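You operate a simulated robot arm through the tools that you are given. There is no shell and no other tool. Be economical: measure what you need, move in short steps, check, and stop when the job is done.

Carry out the task below with a simulated robot arm. There is one attempt and no reset: what you move stays moved.

TASK
Swap ventilator three's filter for the later-dated spare on the tray.
Fine: the old filter goes in the red tub; the latch ends shut.

Only the result counts: the job must be done as asked and must still hold three seconds after the hand-in. Knocking over, shifting, dropping, spilling or breaking anything else fails it.

THE ROBOT
A 7-joint arm with a two-finger parallel gripper, fixed in place. Base frame: the origin is at the foot of the arm, x ahead of it, y to its left, z up. Lengths are in m, angles in degrees, forces in N, time in s.
With the tool pointing down near the work surface it reaches from about 0.22 to 0.42 m from the base axis. Its first joint turns from -66.0 to 66.0 degrees. Payload 2.4 kg.
The TCP is the grasp point between the finger pads, 0.03 m short of the fingertips. In the tool frame z runs along the fingers and y along their closing line. The gripper opens to 0.094 m. The fingers are 0.028 m wide and 0.01 m thick; the gripper's body (0.05 by 0.096 m) begins 0.055 m behind the TCP.
Orientation is that of the tool frame in the base frame, as a unit quaternion [w, x, y, z]. With the fingers straight down and closing along the base's y, the tool's x points along the base's -x, its y along +y and its z along -z.

THE INTERFACE
- The arm moves only by the tool step_arm. Its argument "deltas" is a list of rows, each a list of 3 entries, a list of its own where there are three numbers: the shift along the tool's x, y, z in m, then the turn, a rotation vector about the tool's x, y, z in degrees, then the closure, from 0 (fully open) to 1 (shut). In form: [[[x, y, z], [wx, wy, wz], jaw], ...]. A call has 1 to 12 rows; each row shifts and turns the commanded pose from where the row before left it, along the tool's axes as they then stand. Each row takes 0.2 s and may step no farther than 0.05 m and 8.6 degrees from the row before; otherwise, or with a gripper value out of range, the whole call is refused. A pose out of reach is approached as far as the arm can. The call stops where the force on the tool passes 80 N (or 10 N more than at its start, if that is more) or the arm is blocked; 0.2 s more then pass. Each finger travels about 0.153 m/s and halts on what it meets, pressing with about 34 N; the grip force reading is that of the motor and also rises with nothing between the fingers. The clock runs only during rows and for 0.2 s after the last one: add rows that do not move to give the fingers time. It gives the time, the measured TCP pose, the force on the tool (base axes), the opening and the grip force at its end, in the units of the frame above (readings bear some noise), and new pictures: "show" is both (left out), scene, wrist or none.
- Cameras (640 x 400 px; columns grow to the right, rows downward): "scene" is fixed at [0.0228, 0.4661, 1.4374]; the picture's right is [-0.89, -0.45, 0.00], its down [-0.25, 0.49, -0.84] and it looks along [0.38, -0.75, -0.55] (base axes); focal length 346 px, centre (320, 200). "wrist" rides on the gripper at [0.076, 0.014, -0.102] in the tool frame; the picture's right is [-0.18, 0.98, 0.00], its down [-0.75, -0.14, -0.64] and it looks along [-0.63, -0.12, 0.77] (tool axes); focal length 243 px, centre (320, 200). There is no depth. A picture from a camera that has moved, and an enlarged one, comes with that camera's place and axes in the base frame and with its lens. The place of the scene camera against the robot may be out by one fixed shift of up to 0.018 m in any direction.
- enlarge(camera, box): a new picture of the part [left, top, right, bottom] of that camera's present view, enlarged. No time passes.
- close_job(): hands the job in; it is judged then, once.

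Go step by step. Nothing tells you positions but the pictures and the camera data: compare them with the known pose of the tool, close in by small moves and look again before you grip or let go. The budget is 120 turns and 200 pictures, counting those below and the enlarged ones. Unless the task says otherwise, let go and move clear before handing in, and close with one line.

The tools are called after "Request:" as name(argument=value, ...) on one line, values as JSON. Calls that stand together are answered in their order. step_arm: Moves the arm, as the interface text tells. Its arguments: {"type":"object","properties":{"deltas":{"type":"array"},"show":{"type":"string","enum":["both","scene","wrist","none"]}},"required":["deltas"]} The other tools are called the same way: enlarge (camera, box) takes an enlarged picture of a part of a camera's view; close_job () hands the job in.

At the start:

```text
time: 0.0
position: [0.4226, -0.1738, 1.0465]
tool_rot: [0.0, 0.0, 1.0, -0.001]
ft_force: [-0.7, -0.2, 0.0]
finger_gap: 0.0942
finger_force: 0.0
```

scene: 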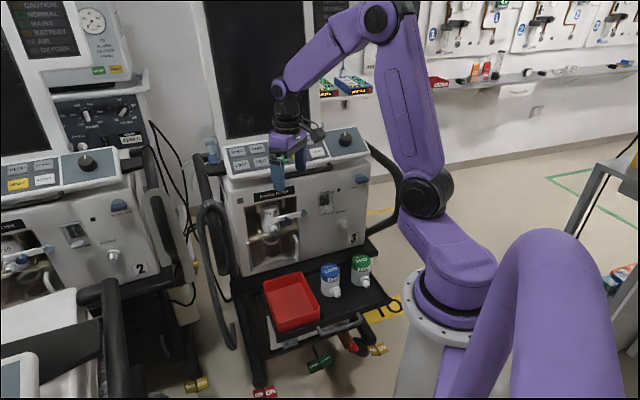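
wrist: 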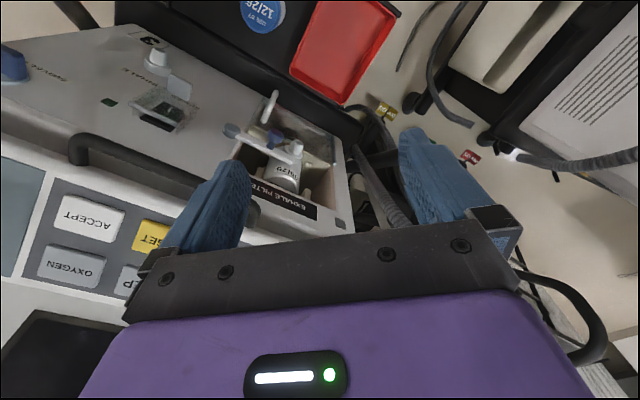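

I see ventilator 3 with a filter bay behind a latch, a tray with a red tub and two spares (blue and green labels). I'll look closer at them first.

Request:
enlarge(camera="scene", box=[220, 170, 380, 270])

Request:
enlarge(camera="scene", box=[250, 245, 410, 345])

Request:
enlarge(camera="wrist", box=[200, 80, 360, 220])

```text
4.00 times, centred on (300, 220) of scene
camera zoom: at [0.0228, 0.4661, 1.4374], right [-0.89, -0.45, 0.0], down [-0.25, 0.49, -0.84], along [0.38, -0.75, -0.55], focal length 1382 px, centre (400, 120)
```

zoom: 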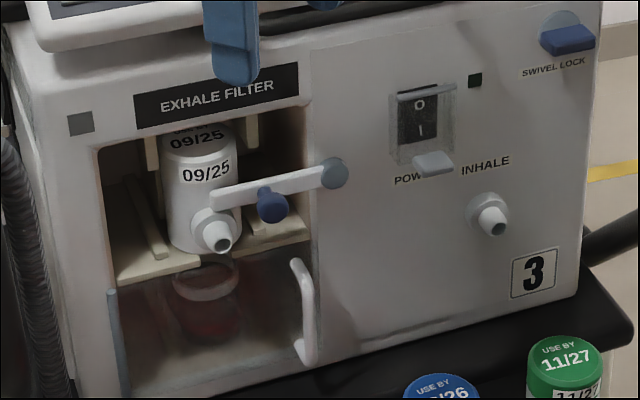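

```text
4.00 times, centred on (330, 295) of scene
camera zoom: at [0.0228, 0.4661, 1.4374], right [-0.89, -0.45, 0.0], down [-0.25, 0.49, -0.84], along [0.38, -0.75, -0.55], focal length 1382 px, centre (280, -180)
```

zoom: 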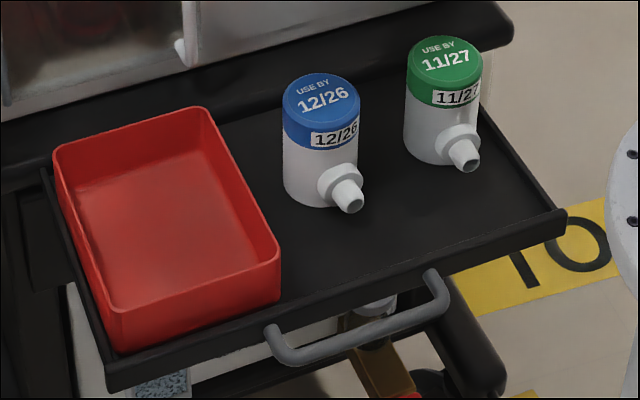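

```text
2.86 times, centred on (280, 150) of wrist
camera zoom: at [0.3445, -0.1593, 1.1485], right [0.18, 0.98, 0.0], down [0.75, -0.14, 0.64], along [0.63, -0.12, -0.77], focal length 693 px, centre (434, 343)
```

zoom: 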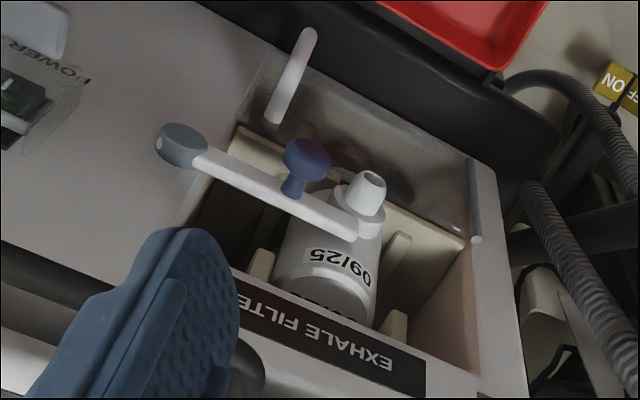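

The later spare is the green one (11/27); the latch is a bar with a blue knob, pivoting on its right end. From the two views the panel faces about (-0.75, 0.67, 0), with the bay near (0.54, -0.26, 0.82). I'll back away from the ventilator and start turning the tool, so it can later point horizontally at the panel with the camera on top.

Request:
step_arm(deltas=[[[0.03, 0.027, 0], [0, 0, 0], 0], [[0.03, 0.027, 0], [0, 0, 0], 0], [[0.03, 0.027, 0], [0, 0, 0], 0], [[0, 0, 0], [0, 0, -8.5], 0], [[0, 0, 0], [0, 0, -8.5], 0], [[0, 0, 0], [0, 0, -8.5], 0], [[0, 0, 0], [0, 0, -8.5], 0], [[0, 0, 0], [0, 0, -8.5], 0], [[0, 0, 0], [0, 0, -8.5], 0], [[0, 0, 0], [0, 0, -8.5], 0], [[0, 0, 0], [0, 0, -8.5], 0]])

```text
time: 2.4
position: [0.3312, -0.0924, 1.0472]
tool_rot: [0.0, -0.561, 0.828, -0.001]
ft_force: [0.6, -0.3, 0.4]
finger_gap: 0.094
finger_force: 0.1
camera wrist: at [0.2891, -0.1581, 1.1483], right [-0.84, 0.54, 0.0], down [0.41, 0.65, 0.64], along [0.34, 0.54, -0.77], focal length 243 px, centre (320, 200)
```

scene: 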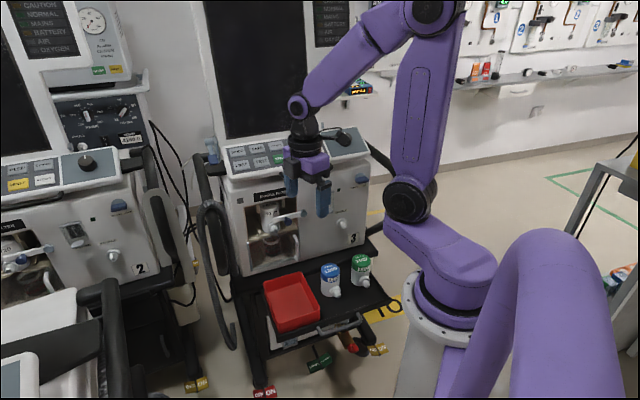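
wrist: 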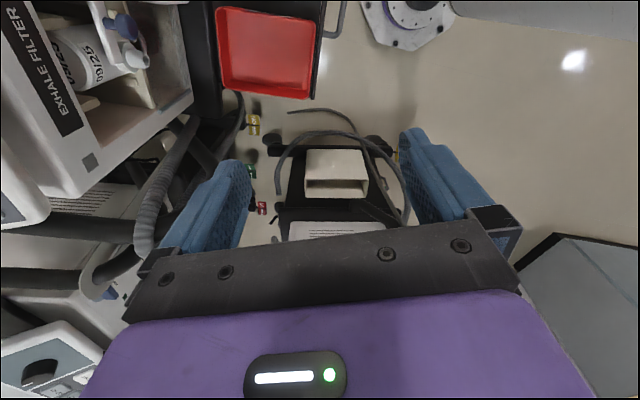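

The yaw turn works so far. I'll finish it (about 70° more) and look.

Request:
step_arm(deltas=[[[0, 0, 0], [0, 0, -8.5], 0], [[0, 0, 0], [0, 0, -8.5], 0], [[0, 0, 0], [0, 0, -8.5], 0], [[0, 0, 0], [0, 0, -8.5], 0], [[0, 0, 0], [0, 0, -8.5], 0], [[0, 0, 0], [0, 0, -8.5], 0], [[0, 0, 0], [0, 0, -8.5], 0], [[0, 0, 0], [0, 0, -8.5], 0], [[0, 0, 0], [0, 0, -2], 0]])

```text
time: 4.4
position: [0.3306, -0.0915, 1.0456]
tool_rot: [0.0, 0.934, -0.356, 0.0]
ft_force: [0.6, -0.8, 0.0]
finger_gap: 0.0939
finger_force: 0.0
camera wrist: at [0.378, -0.1541, 1.1485], right [-0.79, -0.61, 0.0], down [-0.47, 0.61, 0.64], along [-0.39, 0.51, -0.77], focal length 243 px, centre (320, 200)
```

scene: 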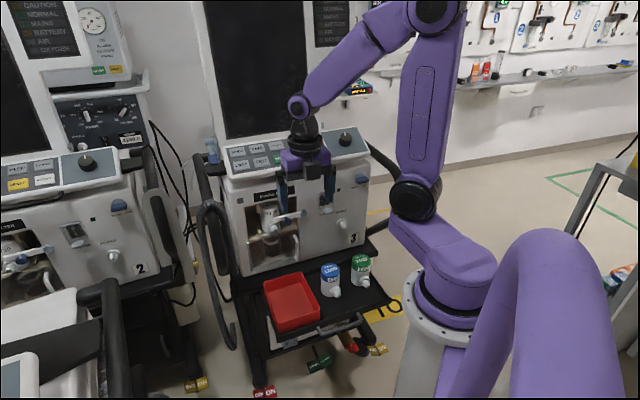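
wrist: 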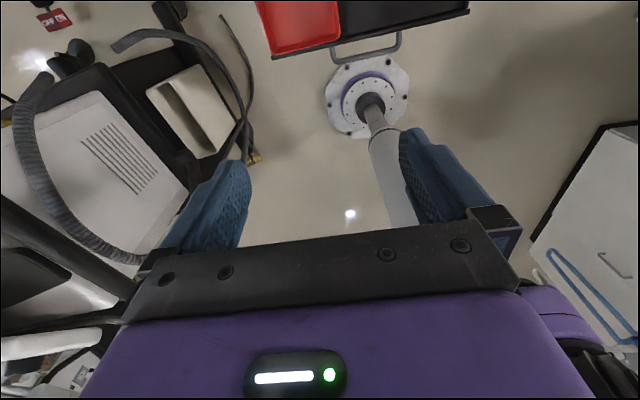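

The tool yaw now matches the panel. Next I pitch the fingers up toward horizontal, watching the arm.

Request:
step_arm(deltas=[[[0.03, 0, 0.03], [0, 0, 0], 0], [[0.0, 0, 0.03], [0, 0, 0], 0], [[0, 0, 0], [0, 8.5, 0], 0], [[0, 0, 0], [0, 8.5, 0], 0], [[0, 0, 0], [0, 8.5, 0], 0], [[0, 0, 0], [0, 8.5, 0], 0], [[0, 0, 0], [0, 8.5, 0], 0], [[0, 0, 0], [0, 8.5, 0], 0]])

```text
time: 6.2
position: [0.354, -0.1111, 0.9861]
tool_rot: [0.154, 0.843, -0.323, 0.402]
ft_force: [-0.2, -0.3, -0.5]
finger_gap: 0.0939
finger_force: 0.1
camera wrist: at [0.3207, -0.1012, 1.1096], right [-0.74, -0.65, -0.14], down [-0.63, 0.76, -0.18], along [0.23, -0.05, -0.97], focal length 243 px, centre (320, 200)
```

scene: 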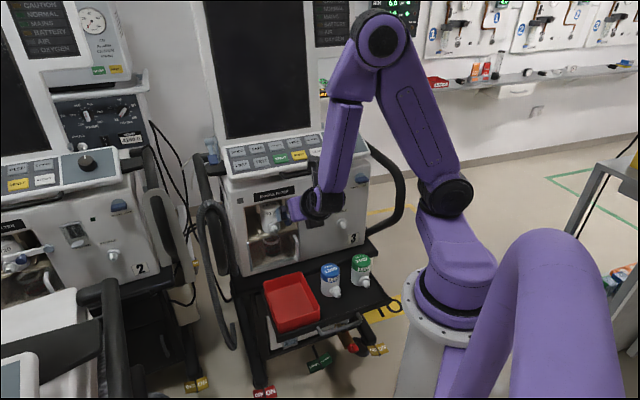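
wrist: 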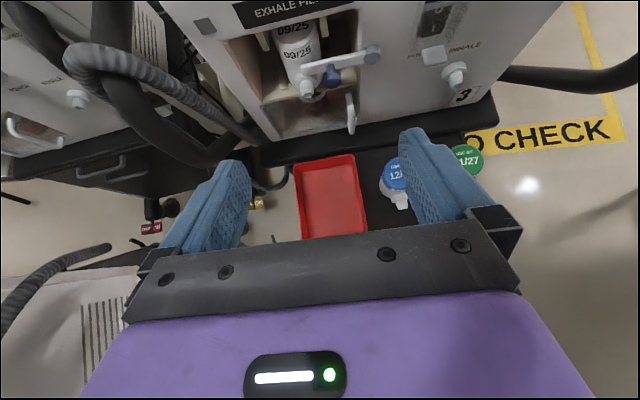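

The view is good. I continue pitching to horizontal.

Request:
step_arm(deltas=[[[0, 0, 0], [0, 8.5, 0], 0], [[0, 0, 0], [0, 8.5, 0], 0], [[0, 0, 0], [0, 8.5, 0], 0], [[0, 0, 0], [0, 8.5, 0], 0], [[0, 0, 0], [0, 5, 0], 0], [[0, 0, 0], [0, 0, 0], 0]])

```text
time: 7.6
position: [0.3556, -0.11, 0.9863]
tool_rot: [0.253, 0.66, -0.253, 0.661]
ft_force: [0.0, 0.5, -0.1]
finger_gap: 0.0938
finger_force: 0.1
out of reach, approached as far as the arm can: row 1
camera wrist: at [0.2695, -0.0528, 1.0616], right [-0.66, -0.73, -0.19], down [-0.38, 0.53, -0.75], along [0.65, -0.42, -0.63], focal length 243 px, centre (320, 200)
```

scene: 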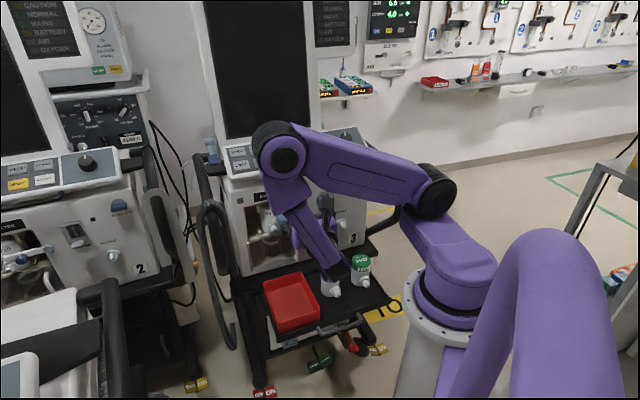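
wrist: 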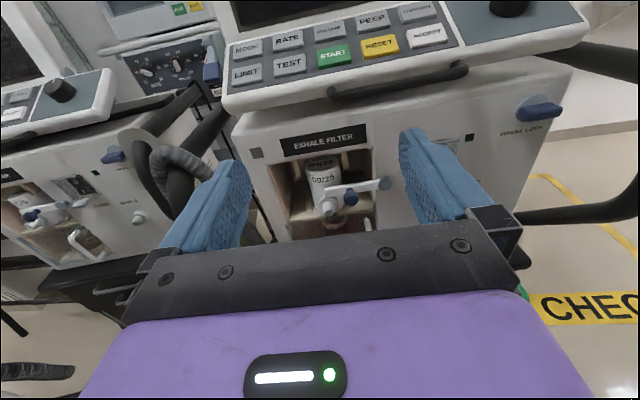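

The tool is now horizontal, facing the bay. I take an enlarged look to measure the latch and bay.

Request:
enlarge(camera="wrist", box=[230, 110, 410, 240])

```text
3.08 times, centred on (320, 175) of wrist
camera zoom: at [0.2695, -0.0528, 1.0616], right [-0.66, -0.73, -0.19], down [-0.38, 0.53, -0.75], along [0.65, -0.42, -0.63], focal length 746 px, centre (320, 277)
```

zoom: 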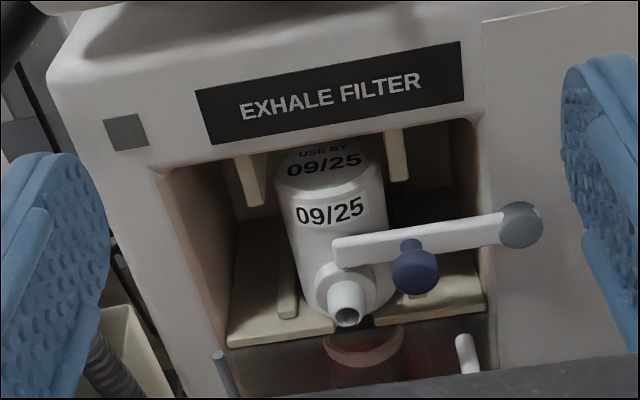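

From two wrist views I get, in panel axes (a = along panel right, b = into panel): knob at (-0.137, 0.529, z 0.819), pivot at (-0.080, 0.556, 0.816), filter axis at a about -0.178. The TCP is at (-0.156, 0.338, 0.986). The handle under the bar means the latch must swing up. I'll move down in front of the knob and recheck.

Request:
step_arm(deltas=[[[-0.04, 0.005, 0.01], [0, 0, 0], 0.4], [[-0.04, 0.005, 0.01], [0, 0, 0], 0.4], [[-0.04, 0.005, 0.02], [0, 0, 0], 0.4], [[-0.04, 0.004, 0.03], [0, 0, 0], 0.4], [[-0.006, 0, 0.03], [0, 0, 0], 0.4]])

```text
refused: row 4 steps farther than a row can; nothing moved
```

Request:
step_arm(deltas=[[[-0.04, 0.005, 0.01], [0, 0, 0], 0.4], [[-0.04, 0.005, 0.01], [0, 0, 0], 0.4], [[-0.04, 0.005, 0.02], [0, 0, 0], 0.4], [[-0.04, 0.004, 0.02], [0, 0, 0], 0.4], [[-0.006, 0, 0.04], [0, 0, 0], 0.4], [[0, 0, 0], [0, 0, 0], 0.4]])

```text
time: 9.0
position: [0.4183, -0.1922, 0.8199]
tool_rot: [0.253, 0.66, -0.253, 0.661]
ft_force: [0.4, -0.6, 0.5]
finger_gap: 0.0567
finger_force: 0.0
camera wrist: at [0.3317, -0.1349, 0.896], right [-0.66, -0.73, -0.19], down [-0.38, 0.53, -0.75], along [0.65, -0.42, -0.63], focal length 243 px, centre (320, 200)
```

scene: 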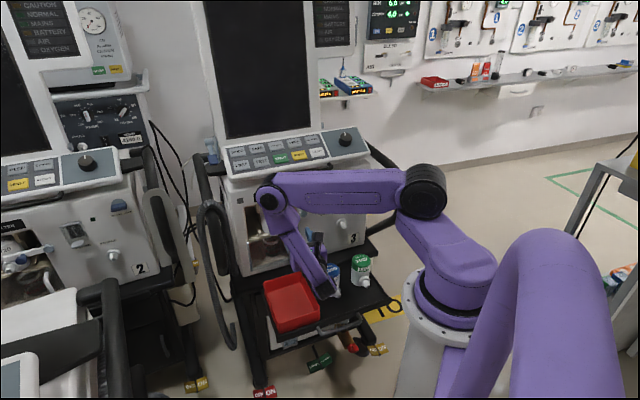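
wrist: 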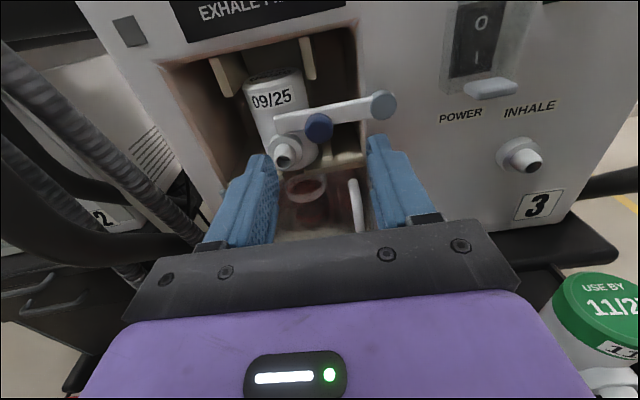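

Re-measuring from here gives the knob at (-0.138, 0.529, 0.816), which agrees. I'll narrow the jaws to about 4 cm and advance so the tips straddle the knob head.

Request:
step_arm(deltas=[[[-0.003, -0.0015, 0.02], [0, 0, 0], 0.58], [[0, 0, 0.03], [0, 0, 0], 0.58], [[0, 0, 0.026], [0, 0, 0], 0.58], [[0, 0, 0], [0, 0, 0], 0.58]])

```text
time: 10.0
position: [0.4755, -0.2419, 0.817]
tool_rot: [0.254, 0.66, -0.254, 0.66]
ft_force: [0.0, 0.1, -0.9]
finger_gap: 0.0396
finger_force: 0.0
camera wrist: at [0.3893, -0.1843, 0.8927], right [-0.66, -0.73, -0.18], down [-0.38, 0.53, -0.75], along [0.65, -0.42, -0.63], focal length 243 px, centre (320, 200)
```

scene: 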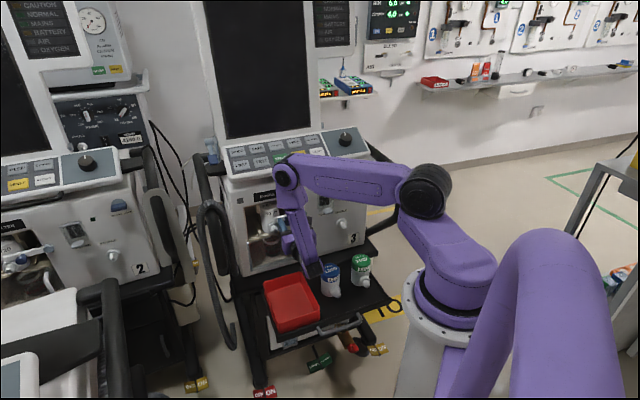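
wrist: 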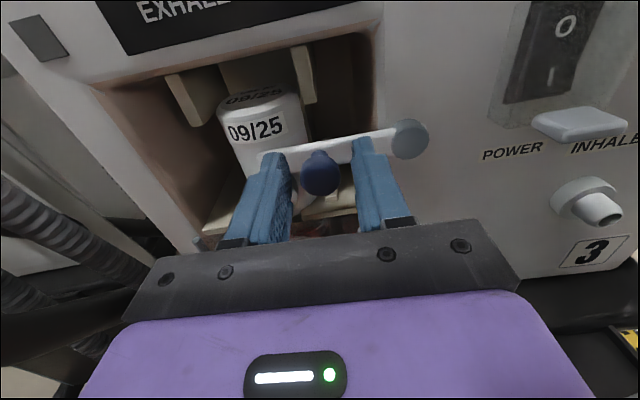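

The knob sits between the pads. I close on it and lift through the first 30° of the arc.

Request:
step_arm(deltas=[[[0, 0, 0], [0, 0, 0], 1], [[0, 0, 0], [0, 0, 0], 1], [[0.0099, 0.0009, 0], [0, 0, 0], 1], [[0.0096, 0.0025, 0], [0, 0, 0], 1], [[0.009, 0.0042, 0], [0, 0, 0], 1]], show="wrist")

```text
time: 11.2
position: [0.4709, -0.2456, 0.8462]
tool_rot: [0.251, 0.661, -0.251, 0.661]
ft_force: [7.6, 5.9, 0.5]
finger_gap: 0.0226
finger_force: 34.0
camera wrist: at [0.3848, -0.1882, 0.9214], right [-0.65, -0.73, -0.19], down [-0.38, 0.53, -0.75], along [0.65, -0.42, -0.63], focal length 243 px, centre (320, 200)
```

wrist: 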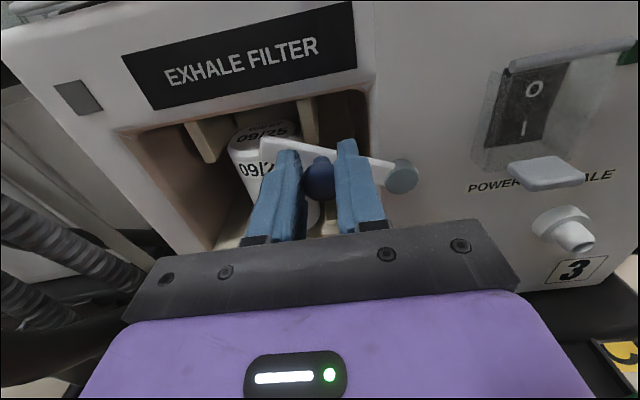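

The latch rotates with the knob. I continue up to about 90°.

Request:
step_arm(deltas=[[[0.0101, 0.0064, 0], [0, 0, 0], 1], [[0.0074, 0.0074, 0], [0, 0, 0], 1], [[0.006, 0.0086, 0], [0, 0, 0], 1], [[0.0044, 0.0095, 0], [0, 0, 0], 1], [[0.0027, 0.0101, 0], [0, 0, 0], 1]], show="wrist")

```text
time: 12.4
position: [0.4414, -0.2793, 0.8758]
tool_rot: [0.254, 0.66, -0.255, 0.66]
ft_force: [11.2, 0.1, 7.1]
finger_gap: 0.0226
finger_force: 33.9
camera wrist: at [0.3553, -0.2214, 0.9517], right [-0.66, -0.73, -0.18], down [-0.38, 0.54, -0.75], along [0.65, -0.43, -0.63], focal length 243 px, centre (320, 200)
```

wrist: 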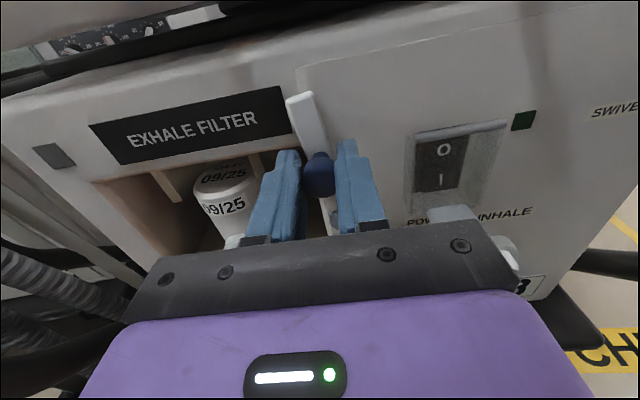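

The latch is nearly vertical. I go slightly past vertical so it stays up, easing in a little to follow the panel.

Request:
step_arm(deltas=[[[0.0009, 0.0104, 0.002], [0, 0, 0], 1], [[-0.0004, 0.007, 0.001], [0, 0, 0], 1], [[0, 0, 0], [0, 0, 0], 1]], show="wrist")

```text
time: 13.2
position: [0.4342, -0.2871, 0.8752]
tool_rot: [0.247, 0.663, -0.248, 0.662]
ft_force: [5.2, 30.3, 1.6]
finger_gap: 0.0221
finger_force: 33.9
camera wrist: at [0.3482, -0.2313, 0.9519], right [-0.64, -0.74, -0.19], down [-0.39, 0.53, -0.75], along [0.66, -0.41, -0.63], focal length 243 px, centre (320, 200)
```

wrist: 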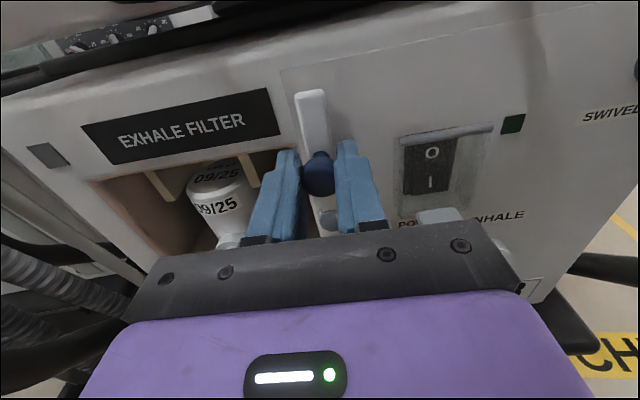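

The latch has met its stop at vertical (side force rose). I'll ease the command back slightly, open, and back off to see whether it stays.

Request:
step_arm(deltas=[[[0, -0.006, -0.0015], [0, 0, 0], 1], [[0, 0, 0], [0, 0, 0], 0.55], [[0, 0, 0], [0, 0, 0], 0.55], [[0, 0, -0.03], [0, 0, 0], 0.55], [[0, 0, -0.04], [0, 0, 0], 0.55], [[0, 0, 0], [0, 0, 0], 0.3]])

```text
time: 14.6
position: [0.3837, -0.2403, 0.8759]
tool_rot: [0.252, 0.66, -0.254, 0.661]
ft_force: [0.7, 0.1, 0.4]
finger_gap: 0.0657
finger_force: 0.1
camera wrist: at [0.2972, -0.1826, 0.9518], right [-0.66, -0.73, -0.19], down [-0.38, 0.53, -0.75], along [0.65, -0.42, -0.63], focal length 243 px, centre (320, 200)
```

scene: 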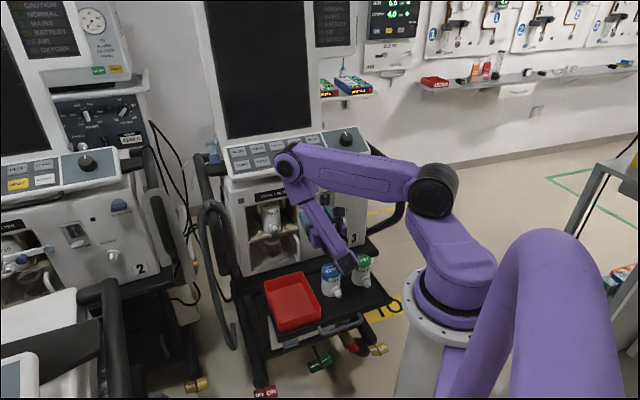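
wrist: 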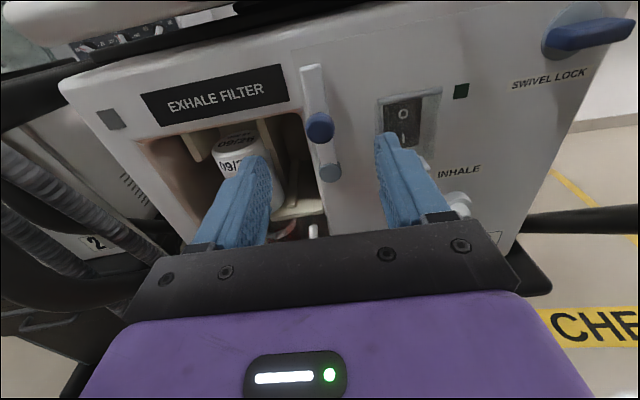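

The latch stays up. Next I move in front of the filter (a about -0.178), opened fully, and look.

Request:
step_arm(deltas=[[[-0.01, -0.04, -0.01], [0, 0, 0], 0], [[-0.025, -0.04, -0.01], [0, 0, 0], 0], [[-0.027, -0.021, 0], [0, 0, 0], 0], [[0, 0, 0], [0, 0, 0], 0]])

Request:
enlarge(camera="wrist", box=[200, 60, 440, 240])

```text
time: 15.6
position: [0.437, -0.152, 0.8138]
tool_rot: [0.253, 0.66, -0.254, 0.661]
ft_force: [-0.4, -0.6, -0.2]
finger_gap: 0.0941
finger_force: 0.1
camera wrist: at [0.3504, -0.0945, 0.89], right [-0.66, -0.73, -0.19], down [-0.38, 0.53, -0.75], along [0.65, -0.42, -0.63], focal length 243 px, centre (320, 200)
```

scene: 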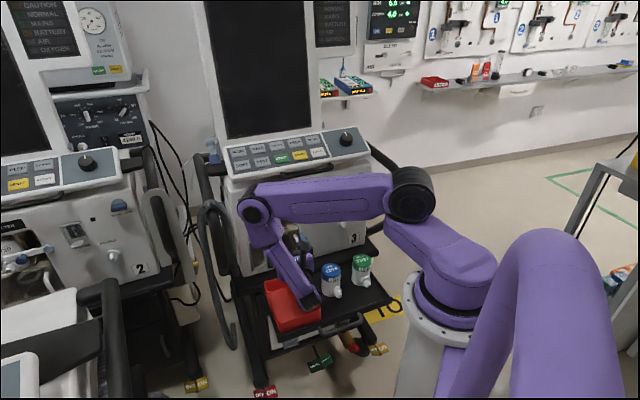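
wrist: 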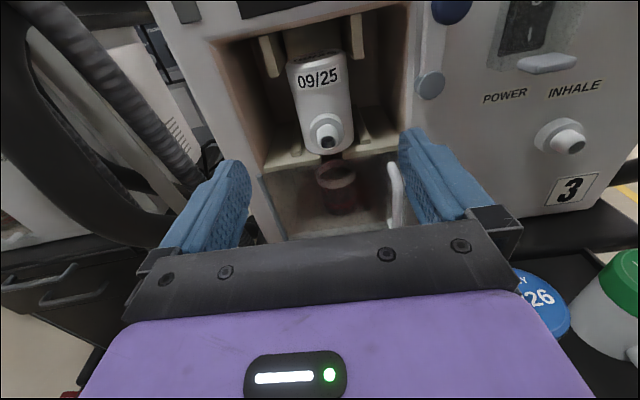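

```text
2.22 times, centred on (320, 150) of wrist
camera zoom: at [0.3504, -0.0945, 0.89], right [-0.66, -0.73, -0.19], down [-0.38, 0.53, -0.75], along [0.65, -0.42, -0.63], focal length 539 px, centre (320, 311)
```

zoom: 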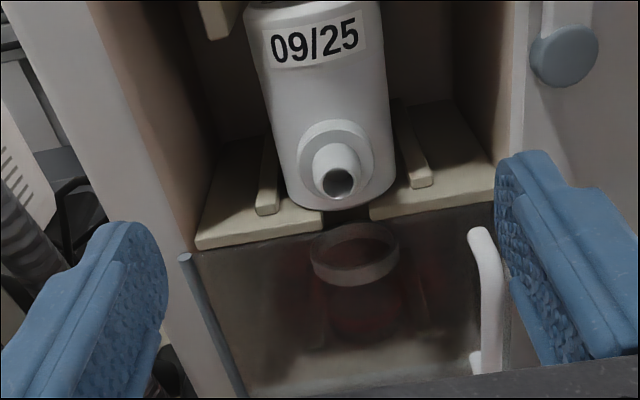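

The filter is a 58 mm cylinder on the bay shelf (z 0.75), axis at a about -0.175, with its nozzle facing me. The pads can pass between the upper and lower rails at z 0.81, so I advance to straddle it.

Request:
step_arm(deltas=[[[-0.004, 0.0035, 0.03], [0, 0, 0], 0], [[0, 0, 0.035], [0, 0, 0], 0], [[0, 0, 0.035], [0, 0, 0], 0], [[0, 0, 0.03], [0, 0, 0], 0], [[0, 0, 0.02], [0, 0, 0], 0], [[0, 0, 0], [0, 0, 0], 0]])

```text
time: 17.0
position: [0.5454, -0.255, 0.8109]
tool_rot: [0.253, 0.66, -0.253, 0.66]
ft_force: [0.6, 0.2, 0.2]
finger_gap: 0.0938
finger_force: 0.0
camera wrist: at [0.4591, -0.1972, 0.8866], right [-0.66, -0.73, -0.18], down [-0.38, 0.53, -0.75], along [0.65, -0.42, -0.63], focal length 243 px, centre (320, 200)
```

scene: 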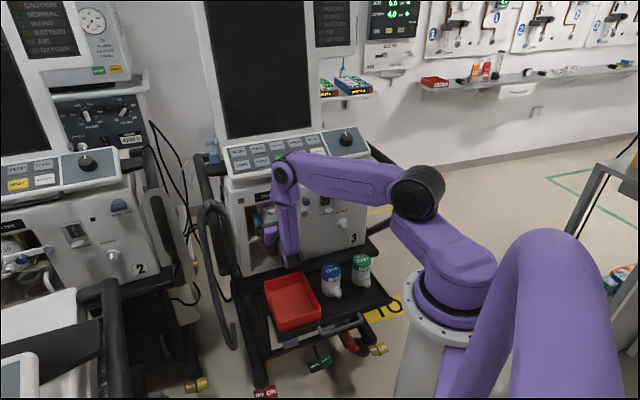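
wrist: 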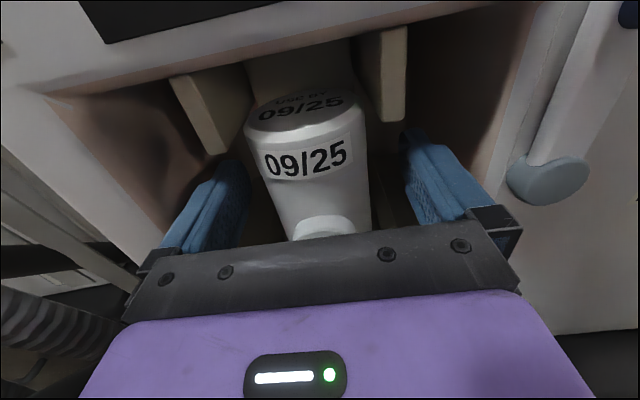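

The filter is between the pads with the TCP about at its axis. I close and then lift very slightly before pulling out.

Request:
step_arm(deltas=[[[0, 0, 0], [0, 0, 0], 0.3], [[0, 0, 0], [0, 0, 0], 0.6], [[0, 0, 0], [0, 0, 0], 1], [[0, 0, 0], [0, 0, 0], 1]], show="wrist")

```text
time: 18.0
position: [0.5446, -0.2544, 0.811]
tool_rot: [0.253, 0.66, -0.253, 0.66]
ft_force: [-0.2, -0.8, 0.7]
finger_gap: 0.0588
finger_force: 34.1
camera wrist: at [0.4588, -0.197, 0.8866], right [-0.66, -0.73, -0.18], down [-0.38, 0.53, -0.75], along [0.65, -0.42, -0.63], focal length 243 px, centre (320, 200)
```

wrist: 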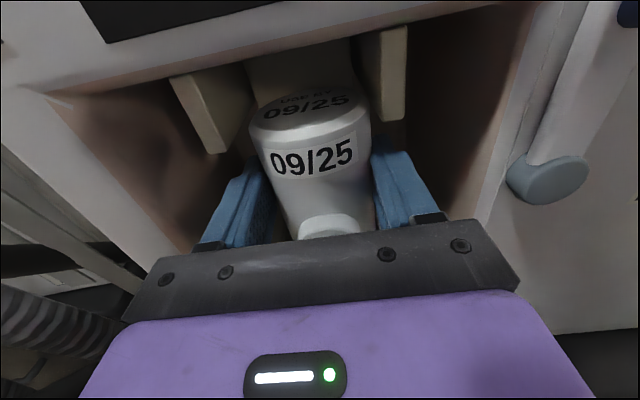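

Gripped at 58.8 mm. I pull straight out along the panel normal.

Request:
step_arm(deltas=[[[0.002, 0, -0.01], [0, 0, 0], 1], [[0, 0, -0.02], [0, 0, 0], 1], [[0, 0, -0.03], [0, 0, 0], 1], [[0, 0, -0.035], [0, 0, 0], 1], [[0, 0, -0.035], [0, 0, 0], 1], [[0, 0, 0], [0, 0, 0], 1]])

```text
time: 19.4
position: [0.4486, -0.168, 0.8126]
tool_rot: [0.253, 0.66, -0.254, 0.66]
ft_force: [-0.2, -0.6, 0.2]
finger_gap: 0.0586
finger_force: 34.3
camera wrist: at [0.3615, -0.1102, 0.8877], right [-0.66, -0.73, -0.19], down [-0.38, 0.53, -0.75], along [0.65, -0.42, -0.63], focal length 243 px, centre (320, 200)
```

scene: 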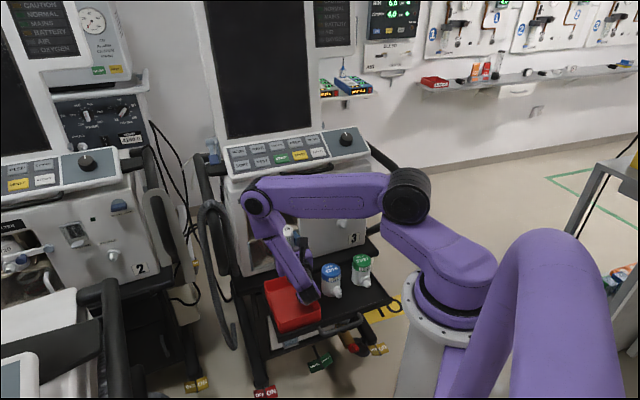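
wrist: 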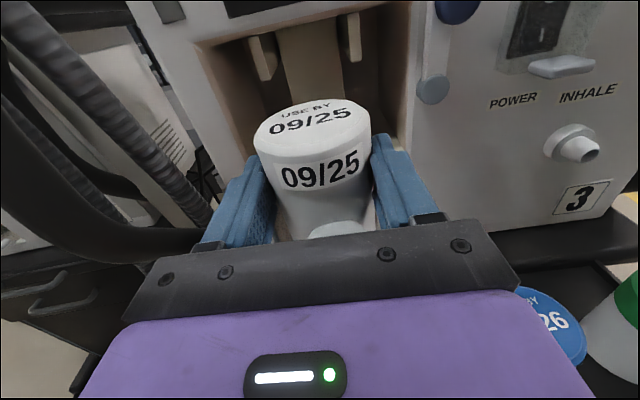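

The old filter is out. From paired views the tub spans a -0.24 to -0.11, b 0.33 to 0.49, rim z about 0.629 and floor about 0.577, so it is directly below. I'll pitch the tool 15° down so the gripper body clears the rim, descend to z about 0.68, and look.

Request:
step_arm(deltas=[[[0, -0.002, -0.005], [0, -7.5, 0], 1], [[0, 0, 0], [0, -7.5, 0], 1], [[-0.0425, 0, 0.0114], [0, 0, 0], 1], [[-0.0425, 0, 0.0114], [0, 0, 0], 1], [[-0.0425, 0, 0.0114], [0, 0, 0], 1], [[0, 0, 0], [0, 0, 0], 1]])

```text
time: 20.8
position: [0.4465, -0.1632, 0.68]
tool_rot: [0.218, 0.74, -0.285, 0.568]
ft_force: [0.3, 0.5, 0.5]
finger_gap: 0.0584
finger_force: 33.8
camera wrist: at [0.3771, -0.1208, 0.7796], right [-0.69, -0.7, -0.18], down [-0.51, 0.65, -0.56], along [0.51, -0.3, -0.81], focal length 243 px, centre (320, 200)
```

scene: 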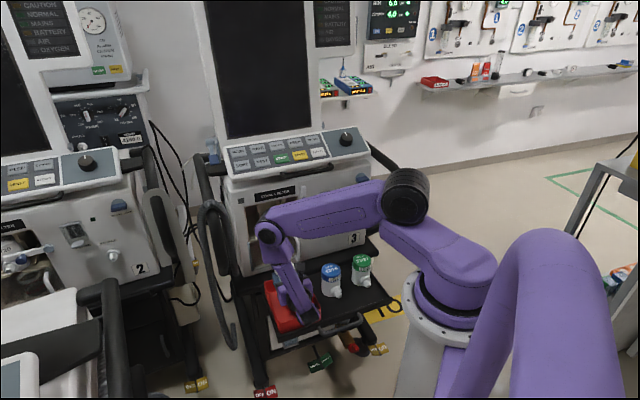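
wrist: 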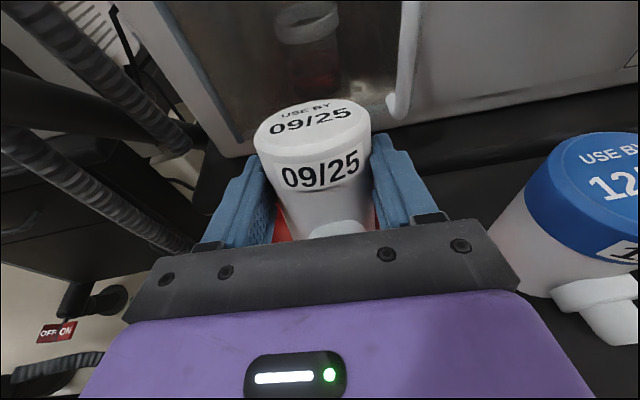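

The filter is centred over the tub and clear of the blue spare. I lower 22 mm more, watching force.

Request:
step_arm(deltas=[[[-0.0097, 0, 0.0026], [0, 0, 0], 1], [[-0.0097, 0, 0.0026], [0, 0, 0], 1], [[-0.003, 0, 0.0008], [0, 0, 0], 1], [[0, 0, 0], [0, 0, 0], 1]])

Request:
enlarge(camera="scene", box=[240, 220, 400, 350])

```text
time: 21.8
position: [0.4468, -0.1624, 0.658]
tool_rot: [0.219, 0.737, -0.285, 0.572]
ft_force: [-1.0, -4.8, 25.4]
finger_gap: 0.0586
finger_force: 33.9
camera wrist: at [0.3774, -0.1215, 0.7578], right [-0.69, -0.7, -0.18], down [-0.51, 0.65, -0.57], along [0.51, -0.3, -0.8], focal length 243 px, centre (320, 200)
```

scene: 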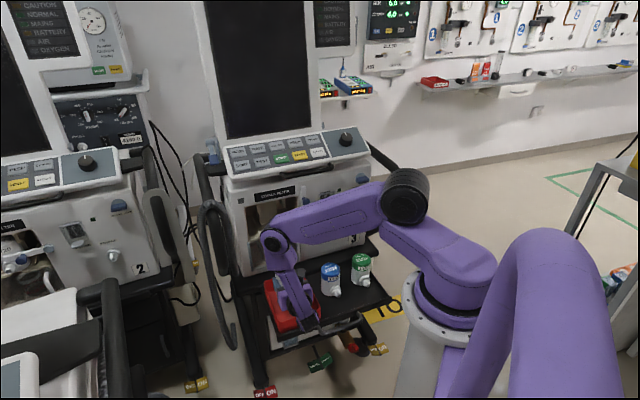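
wrist: 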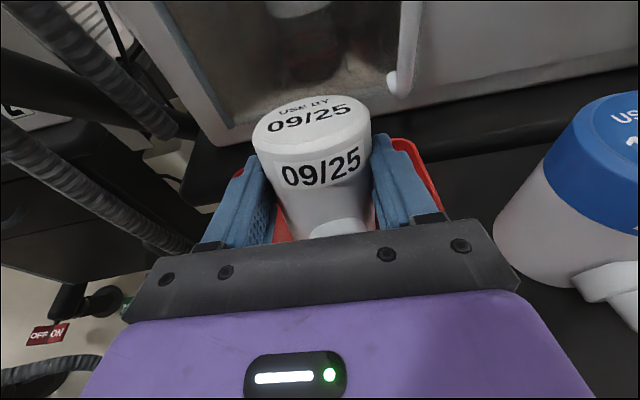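

```text
3.08 times, centred on (320, 285) of scene
camera zoom: at [0.0223, 0.4662, 1.4374], right [-0.89, -0.45, 0.0], down [-0.25, 0.49, -0.84], along [0.38, -0.75, -0.55], focal length 1063 px, centre (320, -62)
```

zoom: 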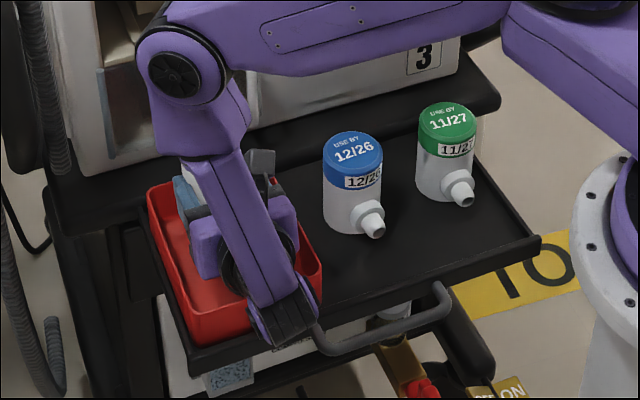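

The filter bottom touched the tub floor (25 N up). I ease up 3 mm, open the jaws partially (tub walls are near), and check before withdrawing.

Request:
step_arm(deltas=[[[0.0029, 0, -0.0008], [0, 0, 0], 1], [[0, 0, 0], [0, 0, 0], 0.32], [[0, 0, 0], [0, 0, 0], 0.22], [[0, 0, 0], [0, 0, 0], 0.2]])

```text
time: 22.8
position: [0.446, -0.1632, 0.6588]
tool_rot: [0.217, 0.741, -0.284, 0.569]
ft_force: [-0.1, -0.4, -0.5]
finger_gap: 0.0752
finger_force: 0.0
camera wrist: at [0.3773, -0.1212, 0.7597], right [-0.69, -0.7, -0.18], down [-0.51, 0.65, -0.56], along [0.51, -0.3, -0.81], focal length 243 px, centre (320, 200)
```

scene: 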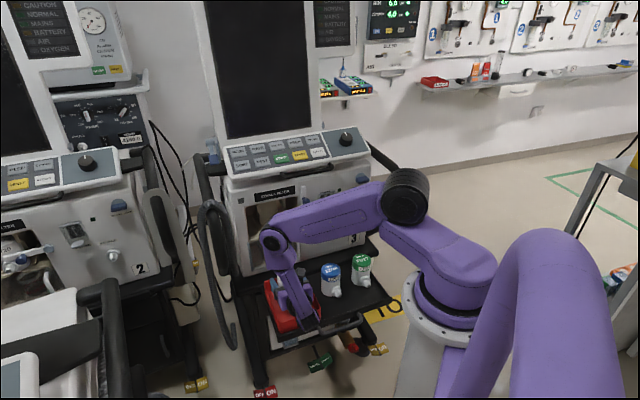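
wrist: 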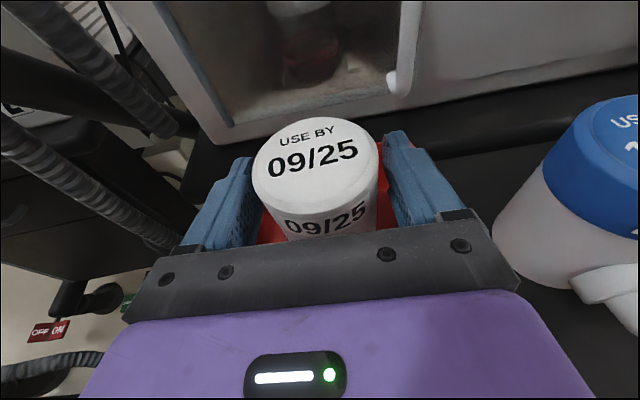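

The old filter stands upright in the tub. I back out along the tool axis, then rise.

Request:
step_arm(deltas=[[[0, 0, -0.02], [0, 0, 0], 0.2], [[0, 0, -0.03], [0, 0, 0], 0.2], [[0, 0, -0.03], [0, 0, 0], 0.2], [[0.02, 0, -0.02], [0, 0, 0], 0.2], [[0.04, 0, -0.01], [0, 0, 0], 0.2], [[0.04, 0, -0.01], [0, 0, 0], 0.2], [[0.02, 0, 0], [0, 0, 0], 0]])

Request:
enlarge(camera="scene", box=[240, 220, 400, 350])

```text
time: 24.4
position: [0.3844, -0.1059, 0.8083]
tool_rot: [0.217, 0.741, -0.283, 0.569]
ft_force: [-0.2, -0.7, 0.3]
finger_gap: 0.0941
finger_force: 0.1
camera wrist: at [0.3141, -0.0642, 0.9074], right [-0.69, -0.7, -0.18], down [-0.51, 0.65, -0.56], along [0.51, -0.3, -0.81], focal length 243 px, centre (320, 200)
```

scene: 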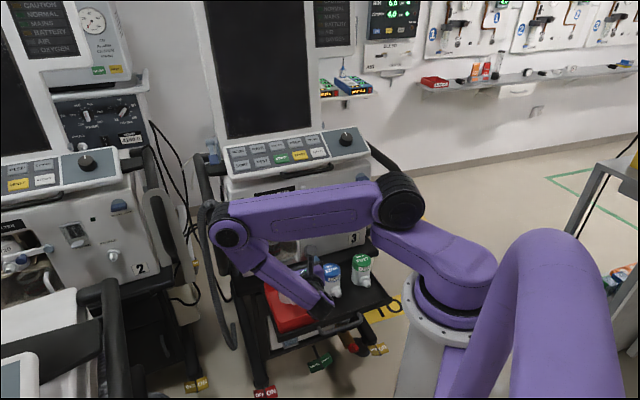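
wrist: 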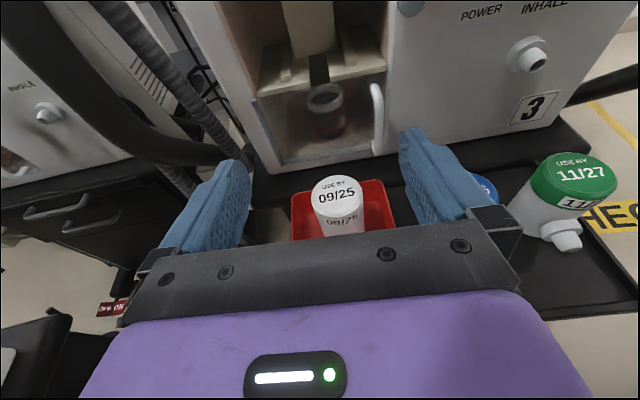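

```text
3.08 times, centred on (320, 285) of scene
camera zoom: at [0.0227, 0.4661, 1.4374], right [-0.89, -0.45, 0.0], down [-0.25, 0.49, -0.84], along [0.38, -0.75, -0.55], focal length 1063 px, centre (320, -62)
```

zoom: 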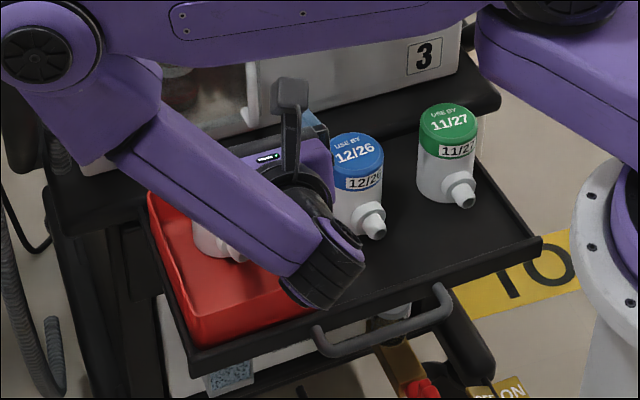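

The old filter is settled in the tub and the blue spare is undisturbed. The green spare's axis is about (a 0.056, b 0.418), top z about 0.688, with its nozzle facing the same way as the installed one did. I level the tool and move above it.

Request:
step_arm(deltas=[[[0, 0.02, 0], [0, 7.5, 0], 0], [[0, 0.03, 0], [0, 7.5, 0], 0], [[0, 0.04, 0.01], [0, 0, 0], 0], [[0, 0.04, 0.01], [0, 0, 0], 0], [[0, 0.04, 0.01], [0, 0, 0], 0], [[0, 0.04, 0.01], [0, 0, 0], 0], [[0, 0.024, 0.009], [0, 0, 0], 0.1], [[0, 0, 0], [0, 0, 0], 0.1]])

```text
time: 26.2
position: [0.2567, -0.2381, 0.8024]
tool_rot: [0.253, 0.66, -0.254, 0.66]
ft_force: [0.3, 0.6, 0.1]
finger_gap: 0.0847
finger_force: 0.0
out of reach, approached as far as the arm can: row 5, 6, 7
camera wrist: at [0.1711, -0.1801, 0.8783], right [-0.66, -0.73, -0.19], down [-0.38, 0.54, -0.75], along [0.65, -0.43, -0.63], focal length 243 px, centre (320, 200)
```

scene: 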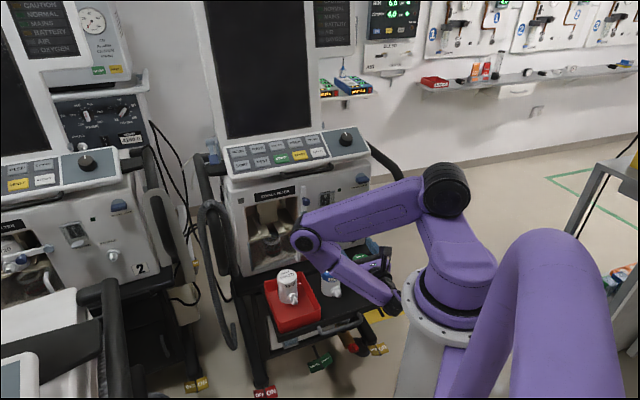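
wrist: 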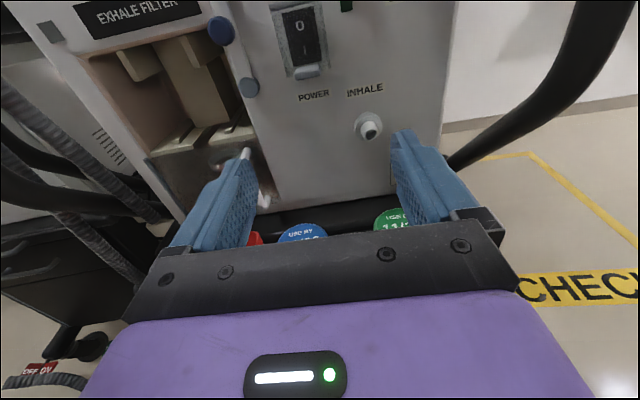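

The level tool can't get over the green spare: the arm stopped at a 0.006. Pitching the tool down about 30° should ease the reach and still fit the bay. I'll try that here, well above everything.

Request:
step_arm(deltas=[[[0, 0, 0], [0, -7.5, 0], 0.1], [[0, 0, 0], [0, -7.5, 0], 0.1], [[0, 0, 0], [0, -7.5, 0], 0.1], [[0, 0, 0], [0, -7.5, 0], 0.1], [[0, 0, 0], [0, 0, 0], 0.1]])

```text
time: 27.4
position: [0.2573, -0.2364, 0.8023]
tool_rot: [0.178, 0.809, -0.31, 0.466]
ft_force: [-0.1, 0.6, 1.4]
finger_gap: 0.0846
finger_force: 0.0
camera wrist: at [0.2099, -0.2147, 0.9191], right [-0.73, -0.67, -0.16], down [-0.6, 0.73, -0.33], along [0.34, -0.14, -0.93], focal length 243 px, centre (320, 200)
```

scene: 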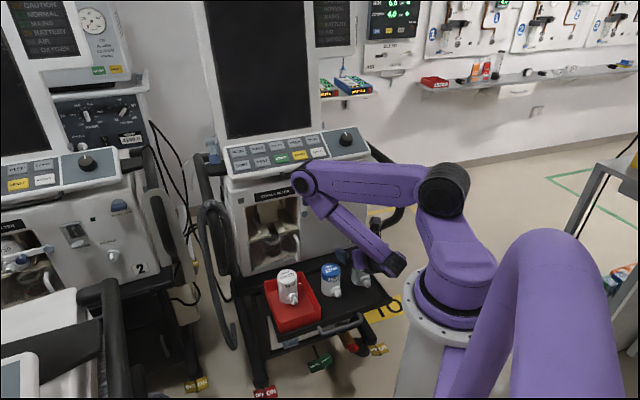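
wrist: 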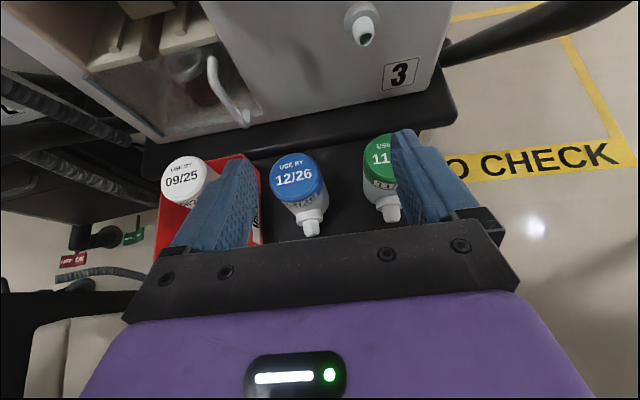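

Now the tool is pitched 30° down, and the green spare sits right ahead at about (a 0.065, b 0.425). I test the reach by moving that way at this height.

Request:
step_arm(deltas=[[[0.01, 0.02, 0.0173], [0, 0, 0], 0.1], [[0.01, 0.02, 0.0173], [0, 0, 0], 0.1], [[0.005, 0.02, 0.0087], [0, 0, 0], 0.1], [[0, 0, 0], [0, 0, 0], 0.1]], show="wrist")

```text
time: 28.4
position: [0.2654, -0.2725, 0.8025]
tool_rot: [0.181, 0.808, -0.311, 0.467]
ft_force: [0.4, -0.8, -0.1]
finger_gap: 0.0846
finger_force: 0.0
out of reach, approached as far as the arm can: row 2, 3
camera wrist: at [0.218, -0.2484, 0.9191], right [-0.73, -0.67, -0.16], down [-0.6, 0.73, -0.33], along [0.34, -0.15, -0.93], focal length 243 px, centre (320, 200)
```

wrist: 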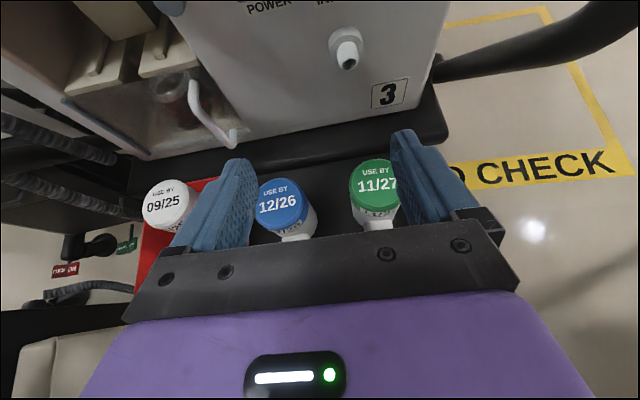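

Reach is still limited at a 0.026. Yawing the tool clockwise toward -y should take pressure off the arm, so I turn 24° about vertical and see where it settles.

Request:
step_arm(deltas=[[[0, 0, 0], [-6.93, 0, 4.0], 0.1], [[0, 0, 0], [-6.93, 0, 4.0], 0.1], [[0, 0, 0], [-6.93, 0, 4.0], 0.1], [[0, 0, 0], [0, 0, 0], 0.1]], show="wrist")

```text
time: 29.4
position: [0.2652, -0.2712, 0.8014]
tool_rot: [0.271, 0.726, -0.472, 0.42]
ft_force: [-0.5, -0.4, 0.9]
finger_gap: 0.0845
finger_force: 0.1
camera wrist: at [0.2312, -0.2308, 0.9192], right [-0.94, -0.31, -0.16], down [-0.25, 0.91, -0.33], along [0.25, -0.27, -0.93], focal length 243 px, centre (320, 200)
```

wrist: 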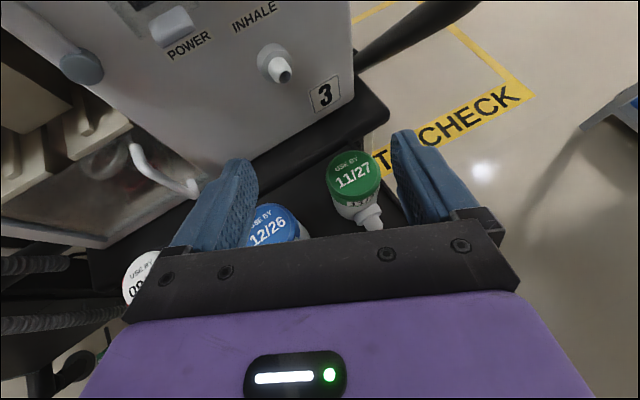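

The turn succeeded and the spare is now at about base (0.2695, -0.331). I step to above it.

Request:
step_arm(deltas=[[[0.0078, 0.007, 0.0134], [0, 0, 0], 0.1], [[0.0078, 0.007, 0.0134], [0, 0, 0], 0.1], [[0.0078, 0.007, 0.0134], [0, 0, 0], 0.1], [[0, 0, 0], [0, 0, 0], 0.1]])

```text
time: 30.4
position: [0.2648, -0.3213, 0.8022]
tool_rot: [0.272, 0.727, -0.472, 0.419]
ft_force: [0.0, -1.0, -0.9]
finger_gap: 0.0843
finger_force: 0.0
camera wrist: at [0.2311, -0.2821, 0.9197], right [-0.94, -0.32, -0.16], down [-0.25, 0.91, -0.33], along [0.25, -0.27, -0.93], focal length 243 px, centre (320, 200)
```

scene: 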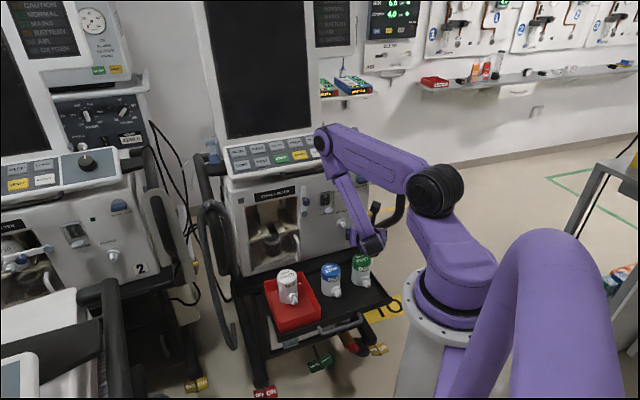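
wrist: 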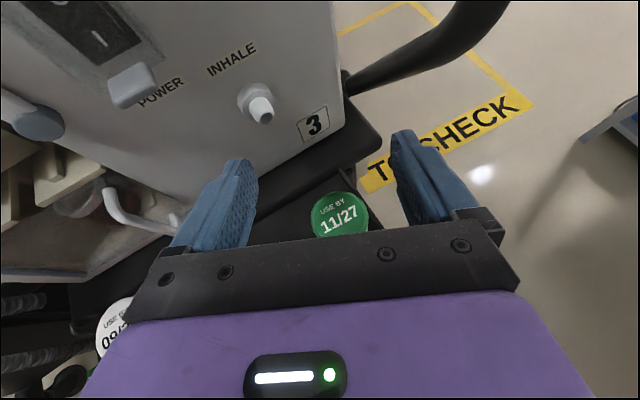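

With this yaw the spare is reachable. A shallower pitch will suit the bay better, so I test 15° here.

Request:
step_arm(deltas=[[[0, 0, 0], [0, 7.5, 0], 0.1], [[0, 0, 0], [0, 7.5, 0], 0.1], [[0, 0, 0], [0, 0, 0], 0.1]])

```text
time: 31.2
position: [0.2649, -0.3237, 0.8041]
tool_rot: [0.331, 0.665, -0.431, 0.512]
ft_force: [-0.1, 0.0, 0.5]
finger_gap: 0.0844
finger_force: 0.0
camera wrist: at [0.2195, -0.2556, 0.9025], right [-0.92, -0.36, -0.18], down [-0.2, 0.8, -0.56], along [0.34, -0.48, -0.81], focal length 243 px, centre (320, 200)
```

scene: 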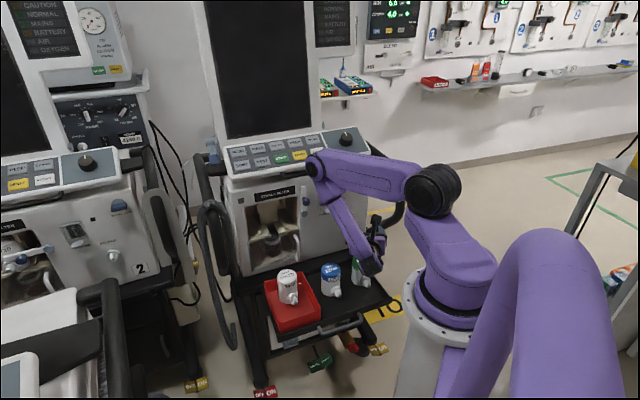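
wrist: 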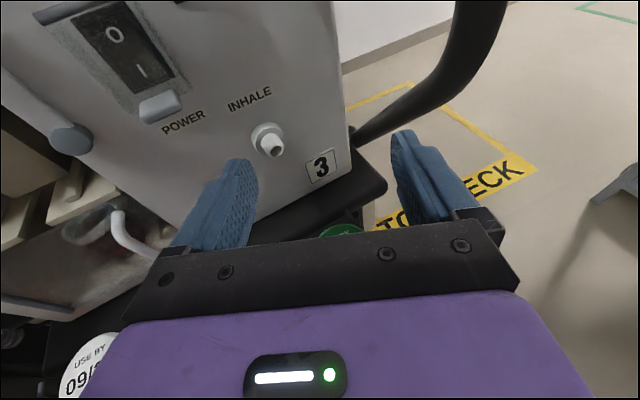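

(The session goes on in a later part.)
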